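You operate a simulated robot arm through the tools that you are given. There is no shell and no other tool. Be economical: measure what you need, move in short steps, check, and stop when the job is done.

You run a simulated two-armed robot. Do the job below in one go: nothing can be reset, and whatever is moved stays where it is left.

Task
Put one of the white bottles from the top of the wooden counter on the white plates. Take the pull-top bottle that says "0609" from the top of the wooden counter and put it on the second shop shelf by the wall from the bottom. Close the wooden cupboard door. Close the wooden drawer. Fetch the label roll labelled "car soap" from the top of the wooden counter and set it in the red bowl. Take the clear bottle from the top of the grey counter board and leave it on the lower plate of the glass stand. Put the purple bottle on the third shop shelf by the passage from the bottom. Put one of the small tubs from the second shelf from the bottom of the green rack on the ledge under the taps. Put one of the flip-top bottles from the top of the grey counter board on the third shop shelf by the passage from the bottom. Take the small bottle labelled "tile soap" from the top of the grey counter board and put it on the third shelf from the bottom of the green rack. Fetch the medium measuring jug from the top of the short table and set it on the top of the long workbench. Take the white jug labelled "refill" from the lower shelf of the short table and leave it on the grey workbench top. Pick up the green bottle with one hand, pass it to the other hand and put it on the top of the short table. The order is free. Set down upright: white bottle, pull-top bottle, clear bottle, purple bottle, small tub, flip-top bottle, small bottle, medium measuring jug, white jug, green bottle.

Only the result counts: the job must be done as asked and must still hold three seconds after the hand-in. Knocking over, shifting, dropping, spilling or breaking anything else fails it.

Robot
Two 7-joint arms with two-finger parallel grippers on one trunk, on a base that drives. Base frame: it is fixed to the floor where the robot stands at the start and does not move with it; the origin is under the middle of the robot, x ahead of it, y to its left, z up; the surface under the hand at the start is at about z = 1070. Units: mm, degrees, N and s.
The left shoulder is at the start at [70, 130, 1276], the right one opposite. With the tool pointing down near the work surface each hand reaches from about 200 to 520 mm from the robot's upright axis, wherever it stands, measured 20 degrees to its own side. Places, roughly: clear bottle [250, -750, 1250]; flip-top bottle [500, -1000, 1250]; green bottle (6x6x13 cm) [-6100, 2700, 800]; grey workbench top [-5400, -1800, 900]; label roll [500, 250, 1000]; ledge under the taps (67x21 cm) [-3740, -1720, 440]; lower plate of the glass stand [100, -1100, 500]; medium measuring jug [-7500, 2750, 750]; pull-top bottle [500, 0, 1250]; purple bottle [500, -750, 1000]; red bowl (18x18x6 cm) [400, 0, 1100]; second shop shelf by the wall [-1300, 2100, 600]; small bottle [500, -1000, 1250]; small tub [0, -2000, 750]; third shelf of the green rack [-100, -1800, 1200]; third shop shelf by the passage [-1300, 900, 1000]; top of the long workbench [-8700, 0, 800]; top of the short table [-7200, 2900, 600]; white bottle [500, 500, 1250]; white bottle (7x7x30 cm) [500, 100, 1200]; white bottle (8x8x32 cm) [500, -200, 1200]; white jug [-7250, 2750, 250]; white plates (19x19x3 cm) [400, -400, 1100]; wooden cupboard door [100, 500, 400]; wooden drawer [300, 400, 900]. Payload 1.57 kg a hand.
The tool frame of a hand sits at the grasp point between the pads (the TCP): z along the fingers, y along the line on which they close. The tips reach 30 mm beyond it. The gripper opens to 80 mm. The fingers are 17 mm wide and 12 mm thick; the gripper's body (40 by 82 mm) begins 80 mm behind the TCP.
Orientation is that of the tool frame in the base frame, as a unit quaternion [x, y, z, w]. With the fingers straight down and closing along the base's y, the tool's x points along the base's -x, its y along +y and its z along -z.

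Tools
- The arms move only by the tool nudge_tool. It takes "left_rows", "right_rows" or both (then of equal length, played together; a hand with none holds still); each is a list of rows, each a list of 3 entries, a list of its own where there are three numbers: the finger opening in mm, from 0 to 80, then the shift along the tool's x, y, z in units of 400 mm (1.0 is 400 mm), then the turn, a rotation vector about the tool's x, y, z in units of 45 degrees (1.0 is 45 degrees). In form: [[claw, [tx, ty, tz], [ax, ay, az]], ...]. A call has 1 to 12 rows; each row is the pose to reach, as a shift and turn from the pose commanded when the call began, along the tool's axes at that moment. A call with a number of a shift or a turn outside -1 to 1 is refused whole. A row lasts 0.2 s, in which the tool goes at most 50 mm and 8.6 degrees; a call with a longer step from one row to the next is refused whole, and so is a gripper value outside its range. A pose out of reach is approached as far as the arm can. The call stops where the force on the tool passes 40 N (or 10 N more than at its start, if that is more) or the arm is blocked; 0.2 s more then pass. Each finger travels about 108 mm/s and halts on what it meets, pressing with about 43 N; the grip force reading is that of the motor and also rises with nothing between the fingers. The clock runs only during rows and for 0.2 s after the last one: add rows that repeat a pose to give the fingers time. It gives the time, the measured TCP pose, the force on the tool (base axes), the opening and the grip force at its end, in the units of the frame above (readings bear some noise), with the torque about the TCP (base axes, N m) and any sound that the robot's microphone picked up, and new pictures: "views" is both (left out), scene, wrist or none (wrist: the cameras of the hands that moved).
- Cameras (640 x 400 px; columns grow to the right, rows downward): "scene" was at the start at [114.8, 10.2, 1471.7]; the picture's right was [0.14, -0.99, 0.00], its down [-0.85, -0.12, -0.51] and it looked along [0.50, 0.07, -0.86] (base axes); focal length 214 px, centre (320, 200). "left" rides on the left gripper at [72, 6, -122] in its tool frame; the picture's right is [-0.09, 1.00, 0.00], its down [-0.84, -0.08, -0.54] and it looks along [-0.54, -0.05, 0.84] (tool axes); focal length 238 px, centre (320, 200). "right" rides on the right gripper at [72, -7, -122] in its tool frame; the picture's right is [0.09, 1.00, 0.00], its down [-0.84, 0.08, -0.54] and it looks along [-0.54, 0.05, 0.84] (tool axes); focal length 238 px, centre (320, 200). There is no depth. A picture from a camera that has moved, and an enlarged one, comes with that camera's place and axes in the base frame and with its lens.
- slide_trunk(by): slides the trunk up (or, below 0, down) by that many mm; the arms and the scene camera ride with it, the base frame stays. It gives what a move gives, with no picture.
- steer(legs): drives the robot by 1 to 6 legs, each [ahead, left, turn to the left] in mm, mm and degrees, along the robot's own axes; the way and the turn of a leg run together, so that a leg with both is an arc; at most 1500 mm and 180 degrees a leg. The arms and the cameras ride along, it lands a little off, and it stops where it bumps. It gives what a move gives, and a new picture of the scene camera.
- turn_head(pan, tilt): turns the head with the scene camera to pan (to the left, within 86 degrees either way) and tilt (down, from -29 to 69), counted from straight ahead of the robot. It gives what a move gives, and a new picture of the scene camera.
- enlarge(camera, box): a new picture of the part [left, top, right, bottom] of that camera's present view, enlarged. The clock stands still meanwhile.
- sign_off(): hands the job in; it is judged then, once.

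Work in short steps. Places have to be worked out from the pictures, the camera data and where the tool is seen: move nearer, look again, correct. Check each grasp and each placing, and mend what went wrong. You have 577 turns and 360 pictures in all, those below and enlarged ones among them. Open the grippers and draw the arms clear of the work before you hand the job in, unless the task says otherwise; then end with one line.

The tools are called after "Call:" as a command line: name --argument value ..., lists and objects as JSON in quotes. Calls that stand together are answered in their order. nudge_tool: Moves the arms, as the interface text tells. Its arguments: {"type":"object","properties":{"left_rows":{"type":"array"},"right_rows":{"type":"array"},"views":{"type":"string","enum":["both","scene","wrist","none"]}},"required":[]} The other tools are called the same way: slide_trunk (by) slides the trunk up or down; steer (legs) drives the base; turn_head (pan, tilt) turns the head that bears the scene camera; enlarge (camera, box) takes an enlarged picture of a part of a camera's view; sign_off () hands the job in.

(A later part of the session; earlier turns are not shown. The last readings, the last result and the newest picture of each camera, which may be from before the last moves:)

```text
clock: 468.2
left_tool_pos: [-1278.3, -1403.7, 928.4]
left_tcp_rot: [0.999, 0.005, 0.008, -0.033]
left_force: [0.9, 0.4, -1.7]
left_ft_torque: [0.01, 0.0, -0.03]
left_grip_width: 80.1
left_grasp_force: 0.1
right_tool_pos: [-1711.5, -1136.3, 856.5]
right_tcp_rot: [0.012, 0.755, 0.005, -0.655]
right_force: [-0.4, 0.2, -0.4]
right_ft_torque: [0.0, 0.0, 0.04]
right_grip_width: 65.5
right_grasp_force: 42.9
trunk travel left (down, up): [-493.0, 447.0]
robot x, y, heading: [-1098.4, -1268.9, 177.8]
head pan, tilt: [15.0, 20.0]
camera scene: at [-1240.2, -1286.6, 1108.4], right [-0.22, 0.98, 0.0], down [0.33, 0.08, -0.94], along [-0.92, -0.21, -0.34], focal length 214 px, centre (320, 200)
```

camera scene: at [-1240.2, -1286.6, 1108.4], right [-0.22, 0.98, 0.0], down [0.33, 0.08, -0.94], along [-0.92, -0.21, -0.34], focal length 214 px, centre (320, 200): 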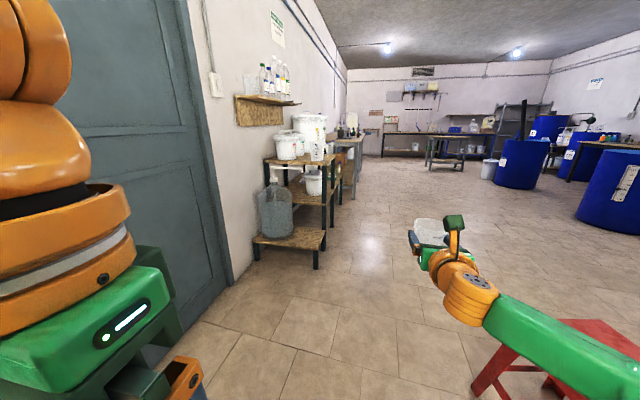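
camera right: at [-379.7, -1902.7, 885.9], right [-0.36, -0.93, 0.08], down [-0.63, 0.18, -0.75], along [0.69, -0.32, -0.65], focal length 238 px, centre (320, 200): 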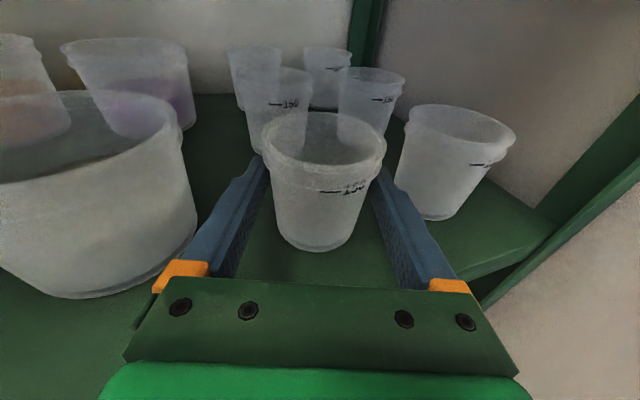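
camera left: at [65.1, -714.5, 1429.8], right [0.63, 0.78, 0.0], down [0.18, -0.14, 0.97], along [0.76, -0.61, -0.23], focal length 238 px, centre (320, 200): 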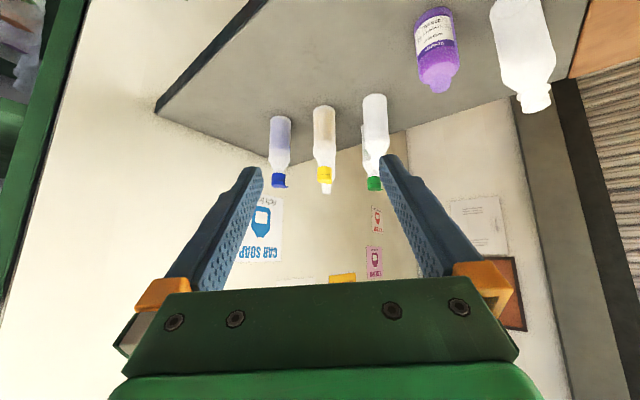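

I see a stepped bench with buckets ahead-left and more benches beyond. I drive 1400 mm ahead and look again.

Call:
steer --legs '[[1400, 0, 2]]'

Call:
turn_head --pan 25 --tilt 20

```text
clock: 475.2
left_tool_pos: [-2680.4, -1377.3, 927.9]
left_tcp_rot: [0.999, 0.021, 0.007, -0.034]
left_force: [0.4, -0.3, 0.3]
left_ft_torque: [-0.07, 0.01, -0.01]
left_grip_width: 80.1
left_grasp_force: 0.1
right_tool_pos: [-3122.5, -1124.1, 856.3]
right_tcp_rot: [0.001, 0.755, -0.004, -0.655]
right_force: [0.2, 0.1, 0.2]
right_ft_torque: [-0.05, 0.0, 0.02]
right_grip_width: 65.0
right_grasp_force: 42.9
trunk travel left (down, up): [-493.0, 447.0]
robot x, y, heading: [-2505.3, -1237.7, 179.6]
head pan, tilt: [15.0, 20.0]
camera scene: at [-2647.8, -1259.6, 1108.5], right [-0.25, 0.97, 0.0], down [0.33, 0.09, -0.94], along [-0.91, -0.24, -0.34], focal length 214 px, centre (320, 200)
```

scene: 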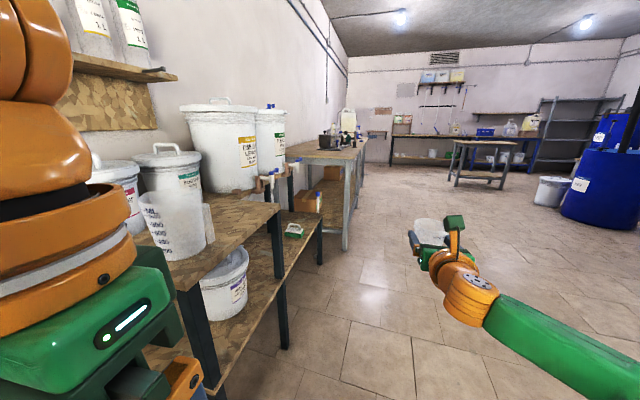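

```text
clock: 475.9
left_tool_pos: [-2681.7, -1377.0, 927.2]
left_tcp_rot: [0.999, 0.021, 0.008, -0.033]
left_force: [-0.4, 0.3, -0.2]
left_ft_torque: [0.01, -0.02, -0.01]
left_grip_width: 80.0
left_grasp_force: 0.1
right_tool_pos: [-3123.2, -1123.8, 855.6]
right_tcp_rot: [-0.001, 0.755, -0.006, -0.655]
right_force: [0.1, 0.4, 0.5]
right_ft_torque: [0.01, 0.01, 0.05]
right_grip_width: 64.9
right_grasp_force: 43.6
trunk travel left (down, up): [-493.0, 447.0]
robot x, y, heading: [-2501.1, -1240.0, 179.5]
head pan, tilt: [25.0, 20.0]
camera scene: at [-2642.4, -1274.8, 1108.5], right [-0.42, 0.91, 0.0], down [0.31, 0.14, -0.94], along [-0.85, -0.39, -0.34], focal length 214 px, centre (320, 200)
```

scene: 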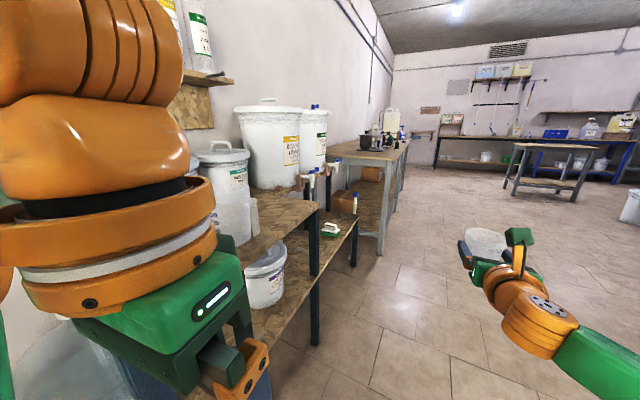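

The taps are on the white containers; the ledge is the lower board beneath (z≈440, near (−3740, −1720)). I drive alongside and turn to face it.

Call:
steer --legs '[[1020, -300, 0], [0, 0, 90]]'

Call:
turn_head --pan 0 --tilt 35

```text
clock: 485.1
left_tool_pos: [-3366.5, -1101.9, 928.7]
left_tcp_rot: [0.691, 0.723, -0.018, -0.028]
left_force: [0.0, 0.3, 0.4]
left_ft_torque: [0.03, -0.01, 0.01]
left_grip_width: 79.8
left_grasp_force: 0.1
right_tool_pos: [-3616.4, -1544.5, 856.4]
right_tcp_rot: [0.535, -0.533, 0.468, 0.459]
right_force: [0.6, -0.8, -0.3]
right_ft_torque: [0.03, -0.03, -0.01]
right_grip_width: 64.4
right_grasp_force: 43.4
trunk travel left (down, up): [-493.0, 447.0]
robot x, y, heading: [-3505.5, -928.3, -90.3]
head pan, tilt: [25.0, 20.0]
camera scene: at [-3469.6, -1059.5, 1108.5], right [-0.91, -0.42, 0.0], down [-0.14, 0.31, -0.94], along [0.39, -0.85, -0.34], focal length 214 px, centre (320, 200)
```

scene: 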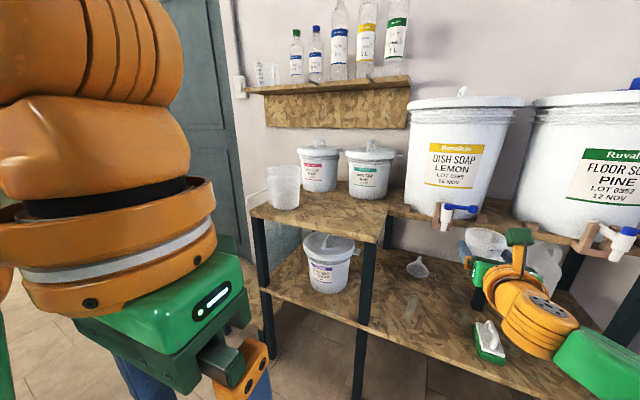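

```text
clock: 486.0
left_tool_pos: [-3365.1, -1101.5, 927.5]
left_tcp_rot: [0.69, 0.723, -0.018, -0.028]
left_force: [-0.3, 0.1, 0.7]
left_ft_torque: [0.01, 0.0, 0.0]
left_grip_width: 80.4
left_grasp_force: 0.1
right_tool_pos: [-3616.7, -1543.5, 856.5]
right_tcp_rot: [0.535, -0.532, 0.468, 0.459]
right_force: [-0.2, 0.4, -0.4]
right_ft_torque: [-0.01, 0.0, -0.02]
right_grip_width: 64.5
right_grasp_force: 43.2
trunk travel left (down, up): [-493.0, 447.0]
robot x, y, heading: [-3507.9, -926.7, -90.3]
head pan, tilt: [0.0, 35.0]
camera scene: at [-3508.9, -1063.0, 1084.7], right [-1.0, 0.0, 0.0], down [0.0, 0.57, -0.82], along [0.0, -0.82, -0.57], focal length 214 px, centre (320, 200)
```

scene: 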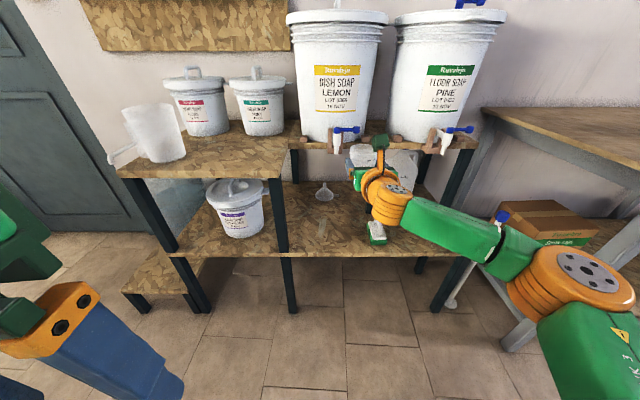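

The ledge spans x −3374…−4048, y −1618…−1828 at z≈440, with a brush at (−3752, −1728). I lower and go in to place the tub at about (−3600, −1700).

Call:
slide_trunk --by -335

Call:
steer --legs '[[90, 15, 0]]'

Call:
enlarge --camera "right" --box '[0, 0, 640, 400]'

```text
clock: 489.3
left_tool_pos: [-3365.9, -1100.8, 593.5]
left_tcp_rot: [0.691, 0.722, -0.018, -0.029]
left_force: [-0.3, -0.5, 0.7]
left_ft_torque: [-0.01, -0.01, -0.03]
left_grip_width: 79.9
left_grasp_force: 0.0
right_tool_pos: [-3616.3, -1544.6, 521.0]
right_tcp_rot: [0.535, -0.533, 0.468, 0.459]
right_force: [-0.7, -0.9, -0.3]
right_ft_torque: [0.01, 0.02, -0.01]
right_grip_width: 64.7
right_grasp_force: 43.4
trunk travel left (down, up): [-158.0, 782.0]
robot x, y, heading: [-3505.5, -926.6, -90.2]
head pan, tilt: [0.0, 35.0]
```

```text
clock: 490.4
left_tool_pos: [-3351.0, -1191.3, 592.8]
left_tcp_rot: [0.691, 0.722, -0.018, -0.028]
left_force: [-0.1, -0.2, 0.7]
left_ft_torque: [0.03, -0.03, 0.0]
left_grip_width: 79.8
left_grasp_force: 0.0
right_tool_pos: [-3602.1, -1634.8, 522.1]
right_tcp_rot: [0.536, -0.532, 0.468, 0.459]
right_force: [0.1, 0.0, -0.2]
right_ft_torque: [0.01, 0.01, 0.02]
right_grip_width: 64.0
right_grasp_force: 43.4
trunk travel left (down, up): [-158.0, 782.0]
robot x, y, heading: [-3490.4, -1020.7, -90.2]
head pan, tilt: [0.0, 35.0]
camera scene: at [-3494.1, -1154.0, 749.6], right [-1.0, 0.0, 0.0], down [0.0, 0.57, -0.82], along [0.0, -0.82, -0.57], focal length 214 px, centre (320, 200)
```

scene: 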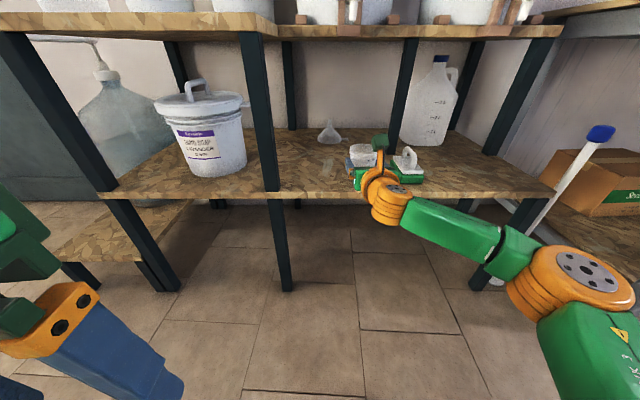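

```text
1.00 times, centred on (320, 200) of right (not enlarged: the box is as wide or as high as the picture)
camera zoom: at [-3596.9, -1524.0, 609.7], right [-1.0, -0.02, 0.08], down [-0.08, 0.65, -0.75], along [-0.04, -0.76, -0.65], focal length 238 px, centre (320, 200)
```

zoom: 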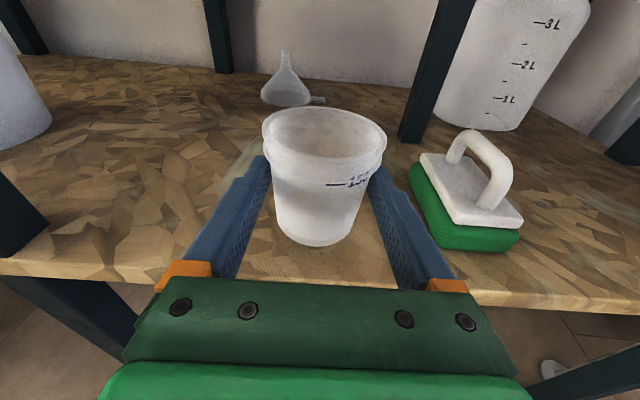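

Call:
steer --legs '[[68, 0, 0]]'

Call:
slide_trunk --by -25

Call:
slide_trunk --by -8

Call:
slide_trunk --by -6

```text
clock: 491.4
left_tool_pos: [-3350.3, -1260.1, 592.5]
left_tcp_rot: [0.69, 0.723, -0.018, -0.028]
left_force: [-0.1, 1.4, 0.6]
left_ft_torque: [0.04, 0.01, 0.03]
left_grip_width: 80.0
left_grasp_force: 0.1
right_tool_pos: [-3600.7, -1703.0, 520.9]
right_tcp_rot: [0.535, -0.534, 0.467, 0.459]
right_force: [-0.4, -0.2, -0.5]
right_ft_torque: [0.0, 0.0, 0.04]
right_grip_width: 64.3
right_grasp_force: 42.5
trunk travel left (down, up): [-158.0, 782.0]
robot x, y, heading: [-3492.6, -1085.4, -90.2]
head pan, tilt: [0.0, 35.0]
camera scene: at [-3494.2, -1222.9, 749.6], right [-1.0, 0.0, 0.0], down [0.0, 0.57, -0.82], along [0.0, -0.82, -0.57], focal length 214 px, centre (320, 200)
```

scene: 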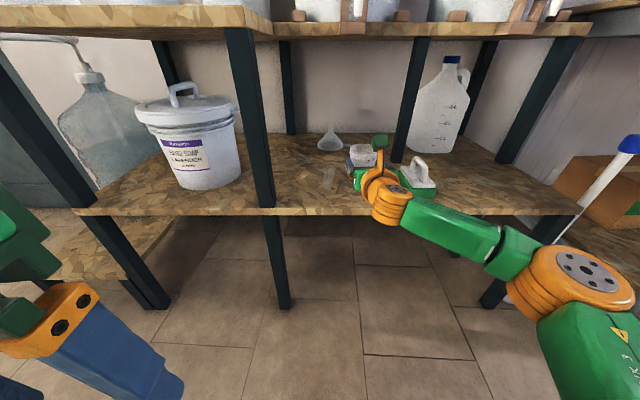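

```text
clock: 492.2
left_tool_pos: [-3351.0, -1259.9, 566.6]
left_tcp_rot: [0.69, 0.723, -0.019, -0.029]
left_force: [-0.4, -0.8, 0.6]
left_ft_torque: [0.02, 0.01, 0.0]
left_grip_width: 80.0
left_grasp_force: 0.1
right_tool_pos: [-3601.8, -1703.7, 496.3]
right_tcp_rot: [0.536, -0.532, 0.469, 0.459]
right_force: [-0.1, -0.5, -0.8]
right_ft_torque: [0.0, 0.0, 0.02]
right_grip_width: 64.2
right_grasp_force: 42.9
trunk travel left (down, up): [-133.0, 807.0]
robot x, y, heading: [-3488.9, -1084.9, -90.1]
head pan, tilt: [0.0, 35.0]
```

```text
clock: 492.7
left_tool_pos: [-3351.6, -1256.8, 561.2]
left_tcp_rot: [0.691, 0.722, -0.021, -0.027]
left_force: [0.3, -0.3, 0.4]
left_ft_torque: [0.0, 0.0, 0.0]
left_grip_width: 80.1
left_grasp_force: 0.0
right_tool_pos: [-3601.2, -1701.6, 494.7]
right_tcp_rot: [0.533, -0.529, 0.471, 0.462]
right_force: [0.3, -6.4, 23.1]
right_ft_torque: [-0.51, 0.28, 0.04]
right_grip_width: 64.2
right_grasp_force: 42.6
trunk travel left (down, up): [-125.0, 815.0]
robot x, y, heading: [-3491.7, -1087.9, -90.1]
head pan, tilt: [0.0, 35.0]
```

```text
clock: 493.3
left_tool_pos: [-3350.1, -1257.8, 555.9]
left_tcp_rot: [0.69, 0.723, -0.022, -0.026]
left_force: [-0.5, -0.3, 0.4]
left_ft_torque: [-0.01, 0.0, -0.01]
left_grip_width: 80.0
left_grasp_force: 0.1
right_tool_pos: [-3600.4, -1701.0, 490.5]
right_tcp_rot: [0.532, -0.528, 0.472, 0.464]
right_force: [2.1, -4.1, 33.6]
right_ft_torque: [-0.58, -0.02, -0.13]
right_grip_width: 63.2
right_grasp_force: 43.2
trunk travel left (down, up): [-119.0, 821.0]
robot x, y, heading: [-3490.0, -1084.4, -90.0]
head pan, tilt: [0.0, 35.0]
```

Call:
slide_trunk --by 6

Call:
nudge_tool --right_rows '[[70, [0, 0, 0], [0, 0, 0]], [80, [0, 0, 0], [0, 0, 0]], [80, [0, 0, 0], [0, 0, 0]]]' --views "wrist"

```text
clock: 493.8
left_tool_pos: [-3349.8, -1258.2, 561.3]
left_tcp_rot: [0.69, 0.723, -0.022, -0.027]
left_force: [-0.2, 1.3, -0.8]
left_ft_torque: [0.0, 0.02, -0.01]
left_grip_width: 79.9
left_grasp_force: 0.0
right_tool_pos: [-3600.6, -1699.6, 491.3]
right_tcp_rot: [0.535, -0.531, 0.469, 0.46]
right_force: [2.2, 5.3, 14.7]
right_ft_torque: [-0.23, -0.03, 0.05]
right_grip_width: 62.5
right_grasp_force: 43.1
trunk travel left (down, up): [-125.0, 815.0]
robot x, y, heading: [-3494.0, -1086.4, -90.2]
head pan, tilt: [0.0, 35.0]
```

```text
clock: 494.6
left_tool_pos: [-3351.2, -1260.8, 558.3]
left_tcp_rot: [0.691, 0.722, -0.019, -0.029]
left_force: [-0.7, 0.7, 0.2]
left_ft_torque: [0.0, 0.03, 0.01]
left_grip_width: 79.9
left_grasp_force: 0.0
right_tool_pos: [-3602.0, -1703.8, 487.7]
right_tcp_rot: [0.535, -0.532, 0.468, 0.459]
right_force: [-1.0, 0.2, 1.5]
right_ft_torque: [0.02, 0.03, 0.05]
right_grip_width: 80.2
right_grasp_force: 0.0
trunk travel left (down, up): [-125.0, 815.0]
robot x, y, heading: [-3489.8, -1083.7, -90.2]
head pan, tilt: [0.0, 35.0]
camera right: at [-3596.7, -1593.0, 576.6], right [-1.0, -0.02, 0.08], down [-0.08, 0.65, -0.75], along [-0.04, -0.76, -0.65], focal length 238 px, centre (320, 200)
```

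right: 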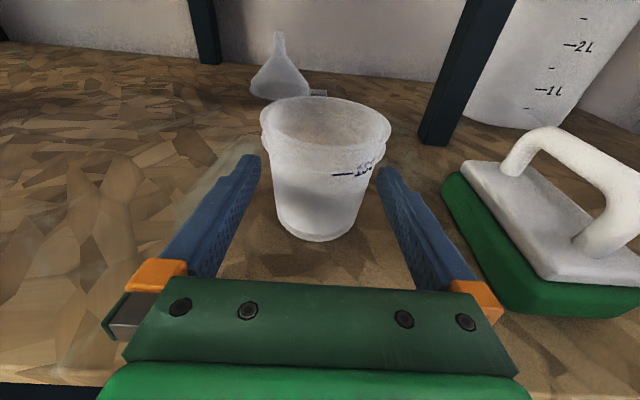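

The tub stands on the ledge. I back out.

Call:
steer --legs '[[-250, 0, 0]]'

Call:
slide_trunk --by 400

Call:
slide_trunk --by 50

```text
clock: 496.4
left_tool_pos: [-3349.7, -1011.6, 559.7]
left_tcp_rot: [0.688, 0.725, -0.019, -0.029]
left_force: [-0.2, -0.2, -1.0]
left_ft_torque: [0.01, 0.01, 0.02]
left_grip_width: 80.2
left_grasp_force: 0.2
right_tool_pos: [-3600.3, -1455.4, 487.5]
right_tcp_rot: [0.536, -0.532, 0.469, 0.458]
right_force: [0.2, -0.2, -0.2]
right_ft_torque: [0.01, -0.01, 0.0]
right_grip_width: 80.1
right_grasp_force: 0.0
trunk travel left (down, up): [-125.0, 815.0]
robot x, y, heading: [-3490.6, -835.8, -89.9]
head pan, tilt: [0.0, 35.0]
camera scene: at [-3493.6, -974.4, 716.7], right [-1.0, 0.0, 0.0], down [0.0, 0.57, -0.82], along [0.0, -0.82, -0.57], focal length 214 px, centre (320, 200)
```

scene: 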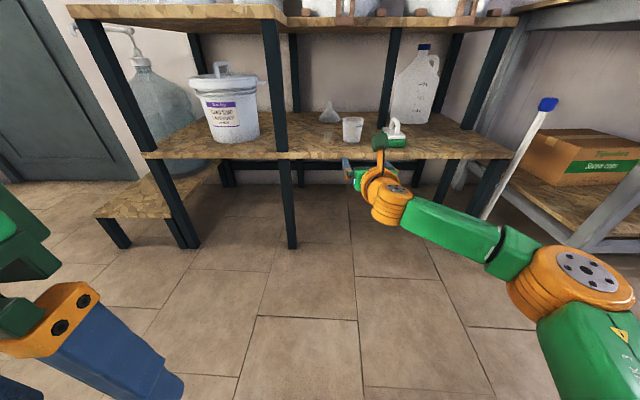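

```text
clock: 500.3
left_tool_pos: [-3349.6, -1012.1, 959.1]
left_tcp_rot: [0.689, 0.724, -0.019, -0.028]
left_force: [-0.1, -0.1, 0.1]
left_ft_torque: [0.0, -0.02, 0.01]
left_grip_width: 79.9
left_grasp_force: 0.0
right_tool_pos: [-3599.8, -1454.9, 889.1]
right_tcp_rot: [0.536, -0.532, 0.469, 0.458]
right_force: [-1.4, -0.4, 0.4]
right_ft_torque: [-0.02, 0.0, 0.0]
right_grip_width: 80.0
right_grasp_force: 0.0
trunk travel left (down, up): [-525.0, 415.0]
robot x, y, heading: [-3491.6, -836.4, -89.8]
head pan, tilt: [0.0, 35.0]
```

```text
clock: 501.2
left_tool_pos: [-3350.7, -1012.3, 1009.1]
left_tcp_rot: [0.688, 0.725, -0.019, -0.029]
left_force: [0.0, 0.1, 0.3]
left_ft_torque: [0.03, 0.04, 0.01]
left_grip_width: 80.1
left_grasp_force: 0.0
right_tool_pos: [-3599.2, -1455.1, 937.8]
right_tcp_rot: [0.537, -0.532, 0.469, 0.458]
right_force: [-0.7, 0.0, 0.1]
right_ft_torque: [0.0, 0.01, -0.02]
right_grip_width: 79.7
right_grasp_force: 0.1
trunk travel left (down, up): [-575.0, 365.0]
robot x, y, heading: [-3494.5, -838.5, -89.8]
head pan, tilt: [0.0, 35.0]
```

Tub done. Now I flip the left hand too (180° about vertical while tool-down), so its camera will ride on top.

Call:
nudge_tool --left_rows '[[80, [0, 0, 0], [0, 0, -0.167]], [80, [0, 0, 0], [0, 0, -0.333]], [80, [0, 0, 0], [0, 0, -0.5]], [80, [0, 0, 0], [0, 0, -0.667]], [80, [0, 0, 0], [0, 0, -0.833]], [80, [0, 0, 0], [0, 0, -1]]]' --views "none"

Call:
nudge_tool --left_rows '[[80, [0, 0, 0], [0, 0, -0.167]], [80, [0, 0, 0], [0, 0, -0.333]], [80, [0, 0, 0], [0, 0, -0.5]], [80, [0, 0, 0], [0, 0, -0.667]], [80, [0, 0, 0], [0, 0, -0.833]], [80, [0, 0, 0], [0, 0, -1]]]' --views "none"

Call:
nudge_tool --left_rows '[[80, [0, 0, 0], [0, 0, -0.167]], [80, [0, 0, 0], [0, 0, -0.333]], [80, [0, 0, 0], [0, 0, -0.5]], [80, [0, 0, 0], [0, 0, -0.667]], [80, [0, 0, 0], [0, 0, -0.833]], [80, [0, 0, 0], [0, 0, -1]]]' --views "none"

Call:
nudge_tool --left_rows '[[80, [0, 0, 0], [0, 0, -0.167]], [80, [0, 0, 0], [0, 0, -0.333]], [80, [0, 0, 0], [0, 0, -0.5]], [80, [0, 0, 0], [0, 0, -0.667]], [80, [0, 0, 0], [0, 0, -0.833]], [80, [0, 0, 0], [0, 0, -1]]]' --views "none"

```text
clock: 502.6
left_tool_pos: [-3351.7, -1011.0, 1009.0]
left_tcp_rot: [0.358, 0.933, -0.006, -0.034]
left_force: [-0.5, -0.1, 0.5]
left_ft_torque: [0.02, 0.03, 0.02]
left_grip_width: 80.1
left_grasp_force: 0.1
right_tool_pos: [-3598.7, -1455.6, 939.2]
right_tcp_rot: [0.536, -0.532, 0.469, 0.458]
right_force: [0.0, 0.0, 0.7]
right_ft_torque: [0.0, -0.03, -0.02]
right_grip_width: 79.8
right_grasp_force: 0.1
trunk travel left (down, up): [-575.0, 365.0]
robot x, y, heading: [-3491.7, -840.6, -89.8]
head pan, tilt: [0.0, 35.0]
```

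```text
clock: 504.0
left_tool_pos: [-3350.6, -1013.3, 1009.9]
left_tcp_rot: [-0.027, 0.999, 0.007, -0.034]
left_force: [1.0, 0.0, -0.8]
left_ft_torque: [0.02, -0.02, 0.0]
left_grip_width: 79.9
left_grasp_force: 0.1
right_tool_pos: [-3599.9, -1455.7, 939.9]
right_tcp_rot: [0.537, -0.531, 0.47, 0.457]
right_force: [0.1, 0.4, 0.5]
right_ft_torque: [0.0, -0.05, -0.02]
right_grip_width: 80.0
right_grasp_force: 0.0
trunk travel left (down, up): [-575.0, 365.0]
robot x, y, heading: [-3492.0, -839.0, -90.0]
head pan, tilt: [0.0, 35.0]
```

```text
clock: 505.4
left_tool_pos: [-3349.6, -1012.4, 1009.3]
left_tcp_rot: [-0.407, 0.913, 0.019, -0.028]
left_force: [0.0, -0.3, -0.4]
left_ft_torque: [0.02, 0.0, -0.01]
left_grip_width: 79.8
left_grasp_force: 0.2
right_tool_pos: [-3598.2, -1455.3, 939.1]
right_tcp_rot: [0.537, -0.532, 0.469, 0.458]
right_force: [0.5, 0.4, -0.3]
right_ft_torque: [0.01, 0.0, -0.03]
right_grip_width: 79.9
right_grasp_force: 0.1
trunk travel left (down, up): [-575.0, 365.0]
robot x, y, heading: [-3493.4, -837.3, -90.1]
head pan, tilt: [0.0, 35.0]
```

```text
clock: 506.8
left_tool_pos: [-3350.7, -1011.3, 1009.7]
left_tcp_rot: [0.725, -0.688, -0.028, 0.019]
left_force: [0.8, 1.0, 0.3]
left_ft_torque: [-0.01, -0.06, 0.0]
left_grip_width: 79.9
left_grasp_force: 0.1
right_tool_pos: [-3600.3, -1455.9, 939.5]
right_tcp_rot: [0.536, -0.531, 0.469, 0.458]
right_force: [0.3, -1.0, -0.9]
right_ft_torque: [-0.03, 0.0, 0.02]
right_grip_width: 80.1
right_grasp_force: 0.1
trunk travel left (down, up): [-575.0, 365.0]
robot x, y, heading: [-3491.6, -832.4, -89.7]
head pan, tilt: [0.0, 35.0]
```

Flipped fine. Now I extend and pitch the left hand to horizontal, mirrored to the right.

Call:
nudge_tool --left_rows '[[80, [0.09, 0, 0], [0, 0, 0]], [80, [0.18, 0, 0], [0, 0.1, 0]], [80, [0.27, 0, 0], [0, 0.25, 0]], [80, [0.36, 0, 0], [0, 0.4, 0]], [80, [0.45, 0, 0], [0, 0.55, 0]], [80, [0.54, 0, 0], [0, 0.7, 0]], [80, [0.63, 0, 0], [0, 0.85, 0]], [80, [0.72, 0, 0], [0, 1, 0]]]' --views "none"

Call:
nudge_tool --left_rows '[[80, [0, 0, 0], [0, 0.167, 0]], [80, [0, 0, 0], [0, 0.333, 0]], [80, [0, 0, 0], [0, 0.5, 0]], [80, [0, 0, 0], [0, 0.667, 0]], [80, [0, 0, 0], [0, 0.833, 0]]]' --views "scene"

```text
clock: 508.6
left_tool_pos: [-3333.6, -1300.2, 1005.5]
left_tcp_rot: [0.68, -0.629, 0.252, 0.28]
left_force: [-0.3, 0.3, -0.1]
left_ft_torque: [0.04, -0.02, 0.0]
left_grip_width: 80.1
left_grasp_force: 0.1
right_tool_pos: [-3599.0, -1456.7, 939.0]
right_tcp_rot: [0.537, -0.531, 0.469, 0.458]
right_force: [0.6, -0.5, 0.1]
right_ft_torque: [-0.02, 0.01, -0.01]
right_grip_width: 79.8
right_grasp_force: 0.1
trunk travel left (down, up): [-575.0, 365.0]
robot x, y, heading: [-3492.4, -837.3, -90.0]
head pan, tilt: [0.0, 35.0]
```

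```text
clock: 509.8
left_tool_pos: [-3335.9, -1298.8, 1005.5]
left_tcp_rot: [0.563, -0.505, 0.457, 0.469]
left_force: [-0.2, -0.7, -0.8]
left_ft_torque: [-0.02, 0.0, -0.01]
left_grip_width: 80.2
left_grasp_force: 0.1
right_tool_pos: [-3599.6, -1455.2, 937.7]
right_tcp_rot: [0.537, -0.531, 0.469, 0.458]
right_force: [0.5, -0.9, 0.3]
right_ft_torque: [0.0, 0.01, -0.01]
right_grip_width: 80.1
right_grasp_force: 0.0
trunk travel left (down, up): [-575.0, 365.0]
robot x, y, heading: [-3492.8, -838.9, -89.9]
head pan, tilt: [0.0, 35.0]
camera scene: at [-3493.5, -974.7, 1166.7], right [-1.0, 0.0, 0.0], down [0.0, 0.57, -0.82], along [0.0, -0.82, -0.57], focal length 214 px, centre (320, 200)
```

scene: 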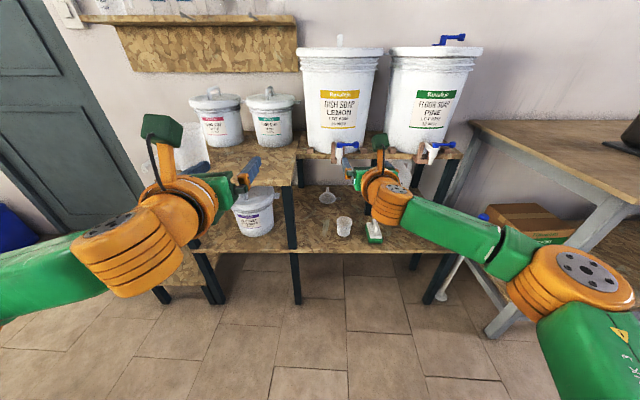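

Both hands are now in the good attitude. I turn to face −x and survey the way to the far area.

Call:
steer --legs '[[-100, 0, 0], [0, 0, -90]]'

Call:
turn_head --pan -35 --tilt 10

```text
clock: 514.8
left_tool_pos: [-3954.4, -891.4, 1004.8]
left_tcp_rot: [-0.04, 0.756, 0.009, -0.653]
left_force: [0.1, -0.1, 0.4]
left_ft_torque: [0.01, 0.0, 0.07]
left_grip_width: 80.3
left_grasp_force: 0.1
right_tool_pos: [-4111.3, -628.1, 939.8]
right_tcp_rot: [-0.003, 0.755, -0.008, -0.655]
right_force: [-0.2, 0.2, -1.0]
right_ft_torque: [0.02, 0.03, 0.05]
right_grip_width: 79.9
right_grasp_force: 0.1
trunk travel left (down, up): [-575.0, 365.0]
robot x, y, heading: [-3494.0, -734.8, -179.9]
head pan, tilt: [0.0, 35.0]
camera scene: at [-3632.6, -735.2, 1166.7], right [0.0, 1.0, 0.0], down [0.57, 0.0, -0.82], along [-0.82, 0.0, -0.57], focal length 214 px, centre (320, 200)
```

scene: 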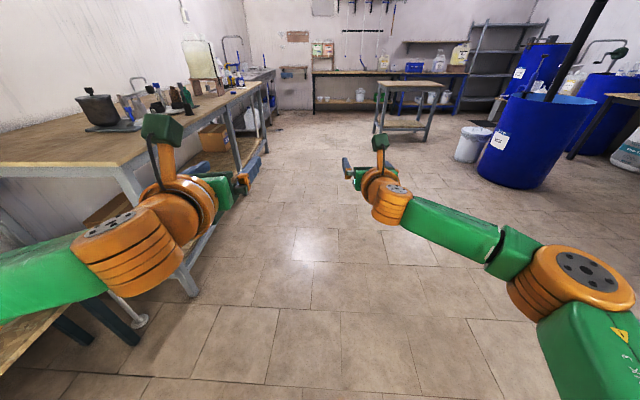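

```text
clock: 515.8
left_tool_pos: [-3953.9, -892.3, 1004.6]
left_tcp_rot: [-0.041, 0.756, 0.008, -0.653]
left_force: [-0.3, -0.1, -0.2]
left_ft_torque: [-0.02, 0.02, -0.01]
left_grip_width: 79.9
left_grasp_force: 0.1
right_tool_pos: [-4111.6, -628.2, 937.8]
right_tcp_rot: [-0.004, 0.755, -0.008, -0.655]
right_force: [-0.3, 0.4, 0.3]
right_ft_torque: [0.0, 0.01, 0.01]
right_grip_width: 79.7
right_grasp_force: 0.1
trunk travel left (down, up): [-575.0, 365.0]
robot x, y, heading: [-3492.4, -733.9, -179.8]
head pan, tilt: [-35.0, 10.0]
camera scene: at [-3620.9, -681.9, 1206.7], right [0.57, 0.82, 0.0], down [0.14, -0.1, -0.98], along [-0.81, 0.56, -0.17], focal length 214 px, centre (320, 200)
```

scene: 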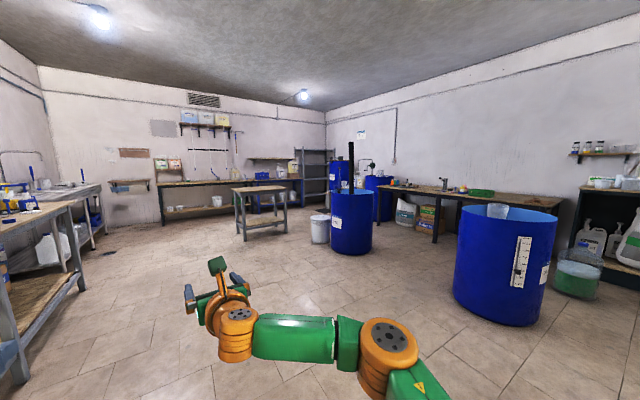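

I plan a route between the barrels to the table along the far right wall, where the green bottle should stand. I drive in stages.

Call:
steer --legs '[[700, -650, 0], [700, -650, 0], [0, 0, -90], [900, 0, 0]]'

Call:
turn_head --pan 40 --tilt 18

```text
clock: 533.6
left_tool_pos: [-5031.1, 1937.9, 1005.6]
left_tcp_rot: [0.509, 0.561, 0.47, -0.453]
left_force: [-0.4, -0.8, -0.6]
left_ft_torque: [-0.02, -0.01, 0.0]
left_grip_width: 80.1
left_grasp_force: 0.0
right_tool_pos: [-4763.7, 2090.7, 938.4]
right_tcp_rot: [0.535, 0.533, 0.461, -0.466]
right_force: [-0.5, -0.5, -0.5]
right_ft_torque: [-0.02, 0.01, 0.01]
right_grip_width: 80.1
right_grasp_force: 0.0
trunk travel left (down, up): [-575.0, 365.0]
robot x, y, heading: [-4880.8, 1471.7, 89.5]
head pan, tilt: [-35.0, 10.0]
camera scene: at [-4826.8, 1599.9, 1206.8], right [0.81, -0.58, 0.0], down [-0.1, -0.14, -0.98], along [0.57, 0.8, -0.17], focal length 214 px, centre (320, 200)
```

scene: 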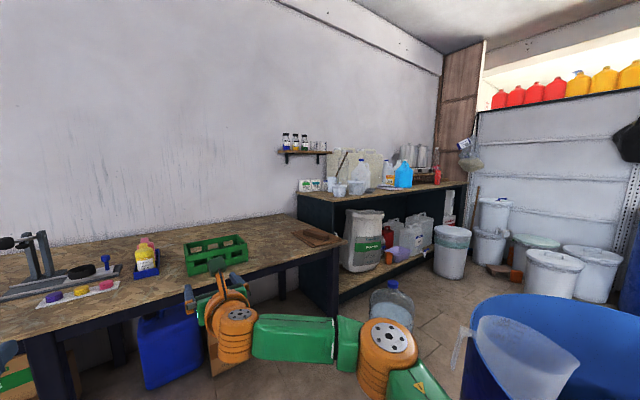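

```text
clock: 535.0
left_tool_pos: [-5029.4, 1938.4, 1004.3]
left_tcp_rot: [0.509, 0.56, 0.471, -0.454]
left_force: [0.6, 0.3, -0.3]
left_ft_torque: [0.02, 0.02, -0.01]
left_grip_width: 79.8
left_grasp_force: 0.2
right_tool_pos: [-4764.5, 2091.4, 939.0]
right_tcp_rot: [0.535, 0.533, 0.461, -0.466]
right_force: [0.6, -0.3, 0.5]
right_ft_torque: [0.0, -0.03, -0.01]
right_grip_width: 79.9
right_grasp_force: 0.1
trunk travel left (down, up): [-575.0, 365.0]
robot x, y, heading: [-4879.2, 1475.0, 89.4]
head pan, tilt: [40.0, 18.0]
camera scene: at [-4940.1, 1596.6, 1193.8], right [0.77, 0.63, 0.0], down [0.2, -0.24, -0.95], along [-0.6, 0.74, -0.31], focal length 214 px, centre (320, 200)
```

scene: 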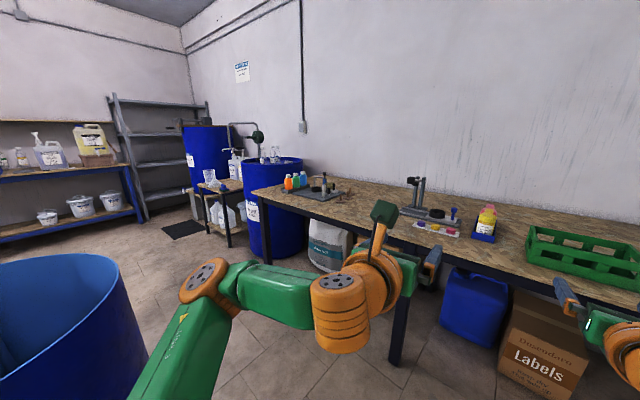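

Call:
enlarge --camera "scene" --box '[190, 130, 430, 260]'

```text
2.67 times, centred on (310, 195) of scene
camera zoom: at [-4940.1, 1596.6, 1193.8], right [0.77, 0.63, 0.0], down [0.2, -0.24, -0.95], along [-0.6, 0.74, -0.31], focal length 572 px, centre (347, 213)
```

zoom: 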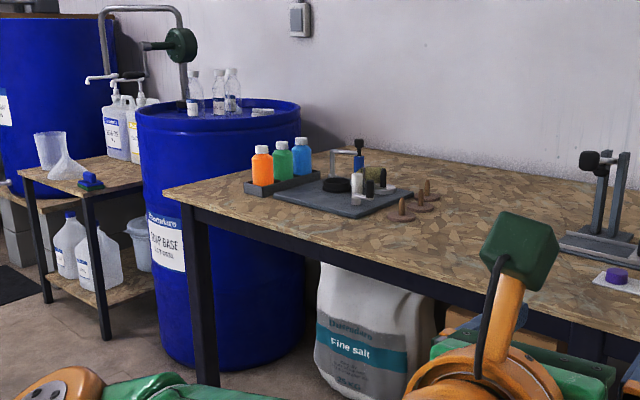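

The green bottle stands in the middle of a tray (orange–green–blue) at about (−6110, 2745), tray on a z≈765 table; short table beyond. I drive along the table.

Call:
steer --legs '[[385, 0, 0], [0, 1000, 0]]'

Call:
turn_head --pan 10 --tilt 30

```text
clock: 542.2
left_tool_pos: [-6034.8, 2319.5, 1004.6]
left_tcp_rot: [0.505, 0.563, 0.468, -0.457]
left_force: [-0.1, 0.0, -0.3]
left_ft_torque: [0.01, -0.02, 0.05]
left_grip_width: 79.8
left_grasp_force: 0.0
right_tool_pos: [-5770.3, 2475.8, 938.4]
right_tcp_rot: [0.531, 0.537, 0.457, -0.469]
right_force: [-0.2, 0.1, -0.1]
right_ft_torque: [0.03, -0.03, -0.01]
right_grip_width: 79.6
right_grasp_force: 0.0
trunk travel left (down, up): [-575.0, 365.0]
robot x, y, heading: [-5873.9, 1858.9, 90.1]
head pan, tilt: [40.0, 18.0]
camera scene: at [-5938.8, 1979.7, 1193.8], right [0.76, 0.65, 0.0], down [0.2, -0.24, -0.95], along [-0.61, 0.73, -0.31], focal length 214 px, centre (320, 200)
```

scene: 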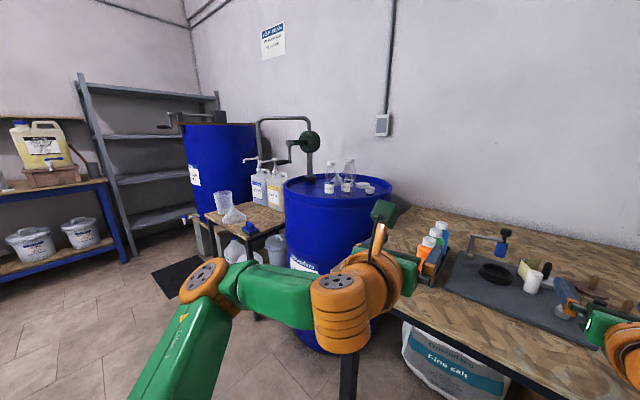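

```text
clock: 543.2
left_tool_pos: [-6034.5, 2319.0, 1006.7]
left_tcp_rot: [0.505, 0.564, 0.467, -0.458]
left_force: [0.6, -0.8, 0.5]
left_ft_torque: [0.0, 0.01, -0.02]
left_grip_width: 79.9
left_grasp_force: 0.1
right_tool_pos: [-5771.1, 2476.8, 939.4]
right_tcp_rot: [0.532, 0.537, 0.458, -0.469]
right_force: [0.5, -0.1, 0.8]
right_ft_torque: [-0.01, 0.0, 0.02]
right_grip_width: 80.1
right_grasp_force: 0.1
trunk travel left (down, up): [-575.0, 365.0]
robot x, y, heading: [-5876.7, 1856.3, 90.4]
head pan, tilt: [10.0, 30.0]
camera scene: at [-5894.7, 1997.5, 1174.5], right [0.98, 0.18, 0.0], down [0.09, -0.49, -0.87], along [-0.16, 0.85, -0.5], focal length 214 px, centre (320, 200)
```

scene: 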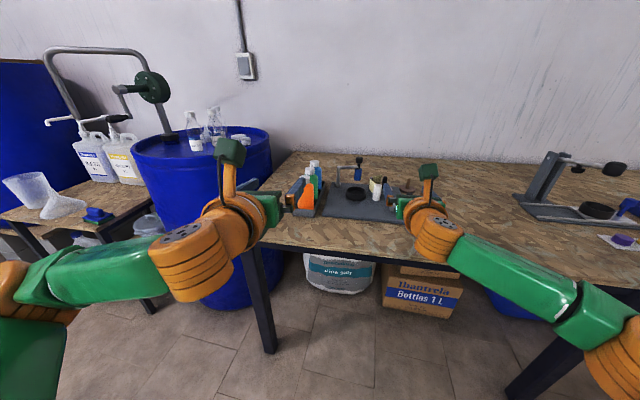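

The bottles stand in a row in depth (orange in front, green, blue behind), so I'll grip the green one's cap from above, fingers closing along x. I pitch the left hand down.

Call:
nudge_tool --left_rows '[[80, [0, 0, 0], [0, -0.167, 0]], [80, [0, 0, 0], [0, -0.333, 0]], [80, [0, 0, 0], [0, -0.5, 0]], [80, [0, 0, 0], [0, -0.667, 0]], [80, [0, 0, 0], [0, -0.833, 0]]]' --views "none"

Call:
nudge_tool --left_rows '[[80, [0, 0, 0], [0, -0.167, 0]], [80, [0, 0, 0], [0, -0.333, 0]], [80, [0, 0, 0], [0, -0.5, 0]], [80, [0, 0, 0], [0, -0.667, 0]], [80, [0, 0, 0], [0, -0.833, 0]], [80, [0, 0, 0], [0, -1, 0]]]' --views "wrist"

```text
clock: 544.4
left_tool_pos: [-6033.9, 2320.0, 1004.8]
left_tcp_rot: [0.629, 0.681, 0.28, -0.25]
left_force: [-0.6, -0.2, -0.3]
left_ft_torque: [-0.03, -0.01, 0.01]
left_grip_width: 80.0
left_grasp_force: 0.1
right_tool_pos: [-5769.5, 2476.3, 938.9]
right_tcp_rot: [0.531, 0.537, 0.457, -0.47]
right_force: [0.3, -0.1, 0.7]
right_ft_torque: [-0.02, 0.0, 0.0]
right_grip_width: 79.9
right_grasp_force: 0.0
trunk travel left (down, up): [-575.0, 365.0]
robot x, y, heading: [-5880.4, 1858.0, 90.0]
head pan, tilt: [10.0, 30.0]
```

```text
clock: 545.8
left_tool_pos: [-6023.3, 2291.6, 989.6]
left_tcp_rot: [0.686, 0.723, 0.078, -0.036]
left_force: [-0.3, 0.4, -0.1]
left_ft_torque: [-0.02, 0.0, 0.04]
left_grip_width: 80.0
left_grasp_force: 0.1
left hand out of reach, approached as far as the arm can: row 4, 5, 6
right_tool_pos: [-5771.1, 2476.8, 939.6]
right_tcp_rot: [0.531, 0.538, 0.457, -0.47]
right_force: [-0.1, 0.3, -0.9]
right_ft_torque: [-0.01, -0.02, 0.01]
right_grip_width: 80.1
right_grasp_force: 0.0
trunk travel left (down, up): [-575.0, 365.0]
robot x, y, heading: [-5878.1, 1859.3, 90.6]
head pan, tilt: [10.0, 30.0]
camera left: at [-6027.1, 2344.2, 1122.5], right [1.0, -0.04, 0.05], down [-0.06, -0.92, 0.4], along [0.03, -0.4, -0.92], focal length 238 px, centre (320, 200)
```

left: 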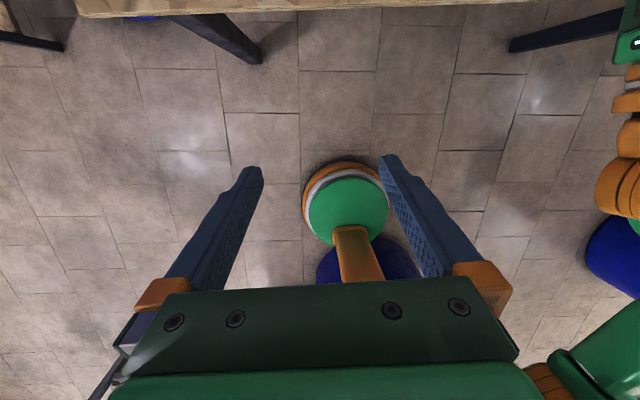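

Call:
enlarge --camera "scene" --box '[250, 130, 410, 230]'

```text
4.00 times, centred on (330, 180) of scene
camera zoom: at [-5894.6, 1997.5, 1174.4], right [0.98, 0.18, 0.0], down [0.09, -0.49, -0.87], along [-0.15, 0.85, -0.5], focal length 858 px, centre (280, 280)
```

zoom: 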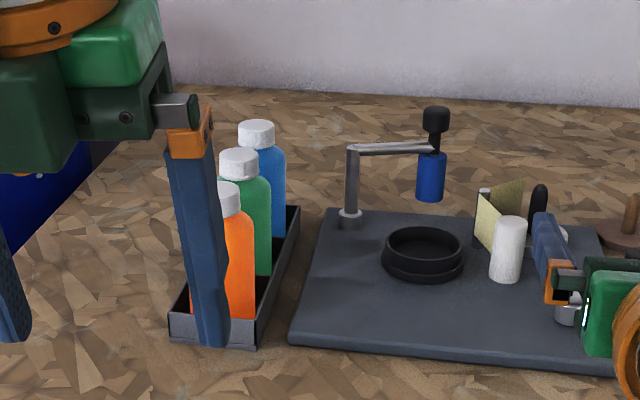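

The green cap's top is triangulated at (−6054, 2692, 891); neighbours 77 mm in front and behind. I raise the right hand out of the way and drive the left hand above the cap.

Call:
nudge_tool --right_rows '[[80, [0.1, 0, 0], [0, 0, 0]], [80, [0.2, 0, 0], [0, 0, 0]], [80, [0.3, 0, 0], [0, 0, 0]], [80, [0.36, 0, -0.1], [0, 0, 0]]]' --views "none"

Call:
steer --legs '[[340, 27, 0]]'

```text
clock: 546.8
left_tool_pos: [-6022.2, 2289.3, 990.1]
left_tcp_rot: [0.685, 0.724, 0.078, -0.038]
left_force: [-0.1, -0.1, 0.4]
left_ft_torque: [0.02, 0.02, 0.02]
left_grip_width: 80.0
left_grasp_force: 0.1
right_tool_pos: [-5769.3, 2454.8, 1088.0]
right_tcp_rot: [0.531, 0.537, 0.458, -0.47]
right_force: [1.0, 0.1, -0.3]
right_ft_torque: [0.03, -0.02, 0.0]
right_grip_width: 80.0
right_grasp_force: 0.1
trunk travel left (down, up): [-575.0, 365.0]
robot x, y, heading: [-5878.4, 1858.0, 90.5]
head pan, tilt: [10.0, 30.0]
```

```text
clock: 549.0
left_tool_pos: [-6054.0, 2628.4, 989.8]
left_tcp_rot: [0.685, 0.724, 0.077, -0.037]
left_force: [-0.3, -0.5, 0.2]
left_ft_torque: [0.03, -0.03, 0.02]
left_grip_width: 79.7
left_grasp_force: 0.1
right_tool_pos: [-5799.1, 2793.8, 1085.0]
right_tcp_rot: [0.529, 0.538, 0.457, -0.471]
right_force: [0.2, 0.7, 0.2]
right_ft_torque: [0.02, -0.01, -0.01]
right_grip_width: 79.8
right_grasp_force: 0.0
trunk travel left (down, up): [-575.0, 365.0]
robot x, y, heading: [-5905.2, 2192.1, 90.2]
head pan, tilt: [10.0, 30.0]
camera scene: at [-5923.8, 2334.5, 1174.5], right [0.98, 0.18, 0.0], down [0.09, -0.49, -0.87], along [-0.16, 0.85, -0.5], focal length 214 px, centre (320, 200)
```

scene: 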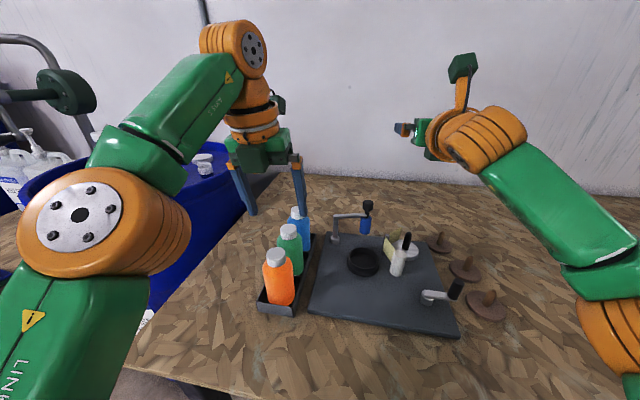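

Call:
nudge_tool --left_rows '[[80, [0.06, -0.007, 0.03], [0, 0, 0]], [70, [0.106, -0.014, 0.08], [0, 0, 0]], [64, [0.106, -0.014, 0.15], [0, 0, 0]]]' --views "both"

```text
clock: 549.8
left_tool_pos: [-6059.9, 2670.1, 930.4]
left_tcp_rot: [0.685, 0.723, 0.077, -0.036]
left_force: [0.2, 0.1, -0.8]
left_ft_torque: [0.02, 0.03, -0.01]
left_grip_width: 64.1
left_grasp_force: 0.0
left hand out of reach, approached as far as the arm can: row 1, 2, 3
right_tool_pos: [-5800.5, 2795.7, 1084.0]
right_tcp_rot: [0.531, 0.537, 0.458, -0.469]
right_force: [0.3, 0.2, -0.3]
right_ft_torque: [0.0, 0.01, 0.0]
right_grip_width: 80.3
right_grasp_force: 0.2
trunk travel left (down, up): [-575.0, 365.0]
robot x, y, heading: [-5908.7, 2192.7, 90.2]
head pan, tilt: [10.0, 30.0]
camera scene: at [-5924.6, 2335.9, 1174.3], right [0.98, 0.18, 0.0], down [0.09, -0.49, -0.87], along [-0.16, 0.85, -0.5], focal length 214 px, centre (320, 200)
camera left: at [-6063.9, 2721.9, 1062.6], right [1.0, -0.04, 0.05], down [-0.06, -0.92, 0.4], along [0.03, -0.4, -0.92], focal length 238 px, centre (320, 200)
```

scene: 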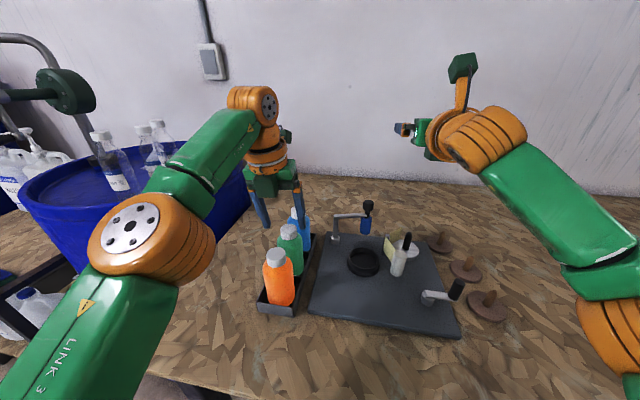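
left: 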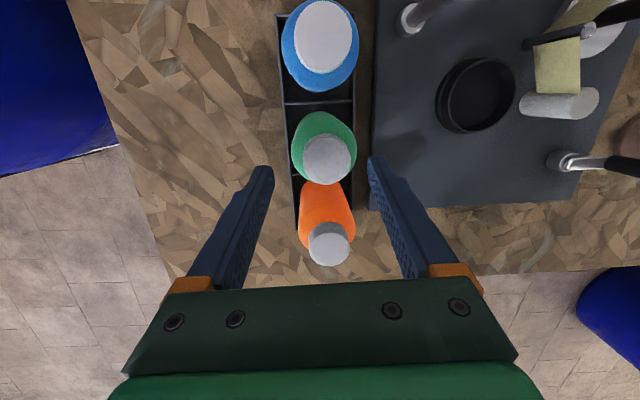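

The green cap lies right under the fingers (5 mm to +x). I descend and grip it.

Call:
nudge_tool --left_rows '[[60, [0, 0.012, 0.03], [0, 0, 0]], [60, [-0.008, 0.012, 0.078], [0, 0, 0]], [45, [-0.008, 0.012, 0.078], [0, 0, 0]], [30, [-0.008, 0.012, 0.078], [0, 0, 0]], [20, [-0.008, 0.012, 0.078], [0, 0, 0]], [15, [-0.008, 0.012, 0.078], [0, 0, 0]]]' --views "wrist"

```text
clock: 551.2
left_tool_pos: [-6053.7, 2669.8, 902.5]
left_tcp_rot: [0.685, 0.724, 0.078, -0.038]
left_force: [-2.7, 1.2, 8.8]
left_ft_torque: [0.12, 0.54, -0.02]
left_grip_width: 40.6
left_grasp_force: 13.9
right_tool_pos: [-5800.1, 2793.2, 1086.1]
right_tcp_rot: [0.53, 0.537, 0.457, -0.47]
right_force: [-0.4, 0.5, 1.0]
right_ft_torque: [-0.04, -0.02, -0.02]
right_grip_width: 80.0
right_grasp_force: 0.2
trunk travel left (down, up): [-575.0, 365.0]
robot x, y, heading: [-5903.5, 2195.6, 90.3]
head pan, tilt: [10.0, 30.0]
camera left: at [-6057.7, 2720.9, 1034.6], right [1.0, -0.04, 0.05], down [-0.06, -0.92, 0.39], along [0.03, -0.4, -0.92], focal length 238 px, centre (320, 200)
```

left: 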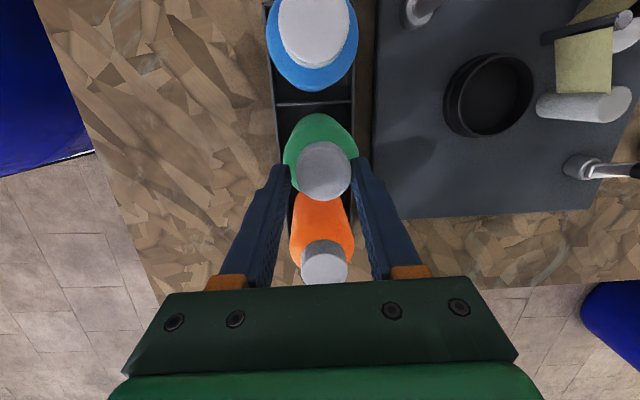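

Fingers seem to ride on the shoulder (41 mm). I raise 6 mm and close again.

Call:
nudge_tool --left_rows '[[46, [0, 0, 0], [0, 0, 0]], [46, [0, 0, -0.016], [0, 0, 0]], [34, [0, 0, -0.016], [0, 0, 0]], [22, [0, 0, -0.016], [0, 0, 0]], [15, [0, 0, -0.016], [0, 0, 0]], [15, [0, 0, -0.016], [0, 0, 0]]]' --views "none"

```text
clock: 552.6
left_tool_pos: [-6053.1, 2669.3, 907.7]
left_tcp_rot: [0.685, 0.723, 0.077, -0.037]
left_force: [-0.7, -0.2, 0.3]
left_ft_torque: [-0.03, 0.13, 0.05]
left_grip_width: 34.6
left_grasp_force: 41.9
right_tool_pos: [-5800.5, 2795.3, 1085.0]
right_tcp_rot: [0.53, 0.538, 0.457, -0.47]
right_force: [0.5, -0.8, 0.2]
right_ft_torque: [0.0, -0.01, -0.03]
right_grip_width: 80.2
right_grasp_force: 0.1
trunk travel left (down, up): [-575.0, 365.0]
robot x, y, heading: [-5903.5, 2193.3, 90.4]
head pan, tilt: [10.0, 30.0]
```

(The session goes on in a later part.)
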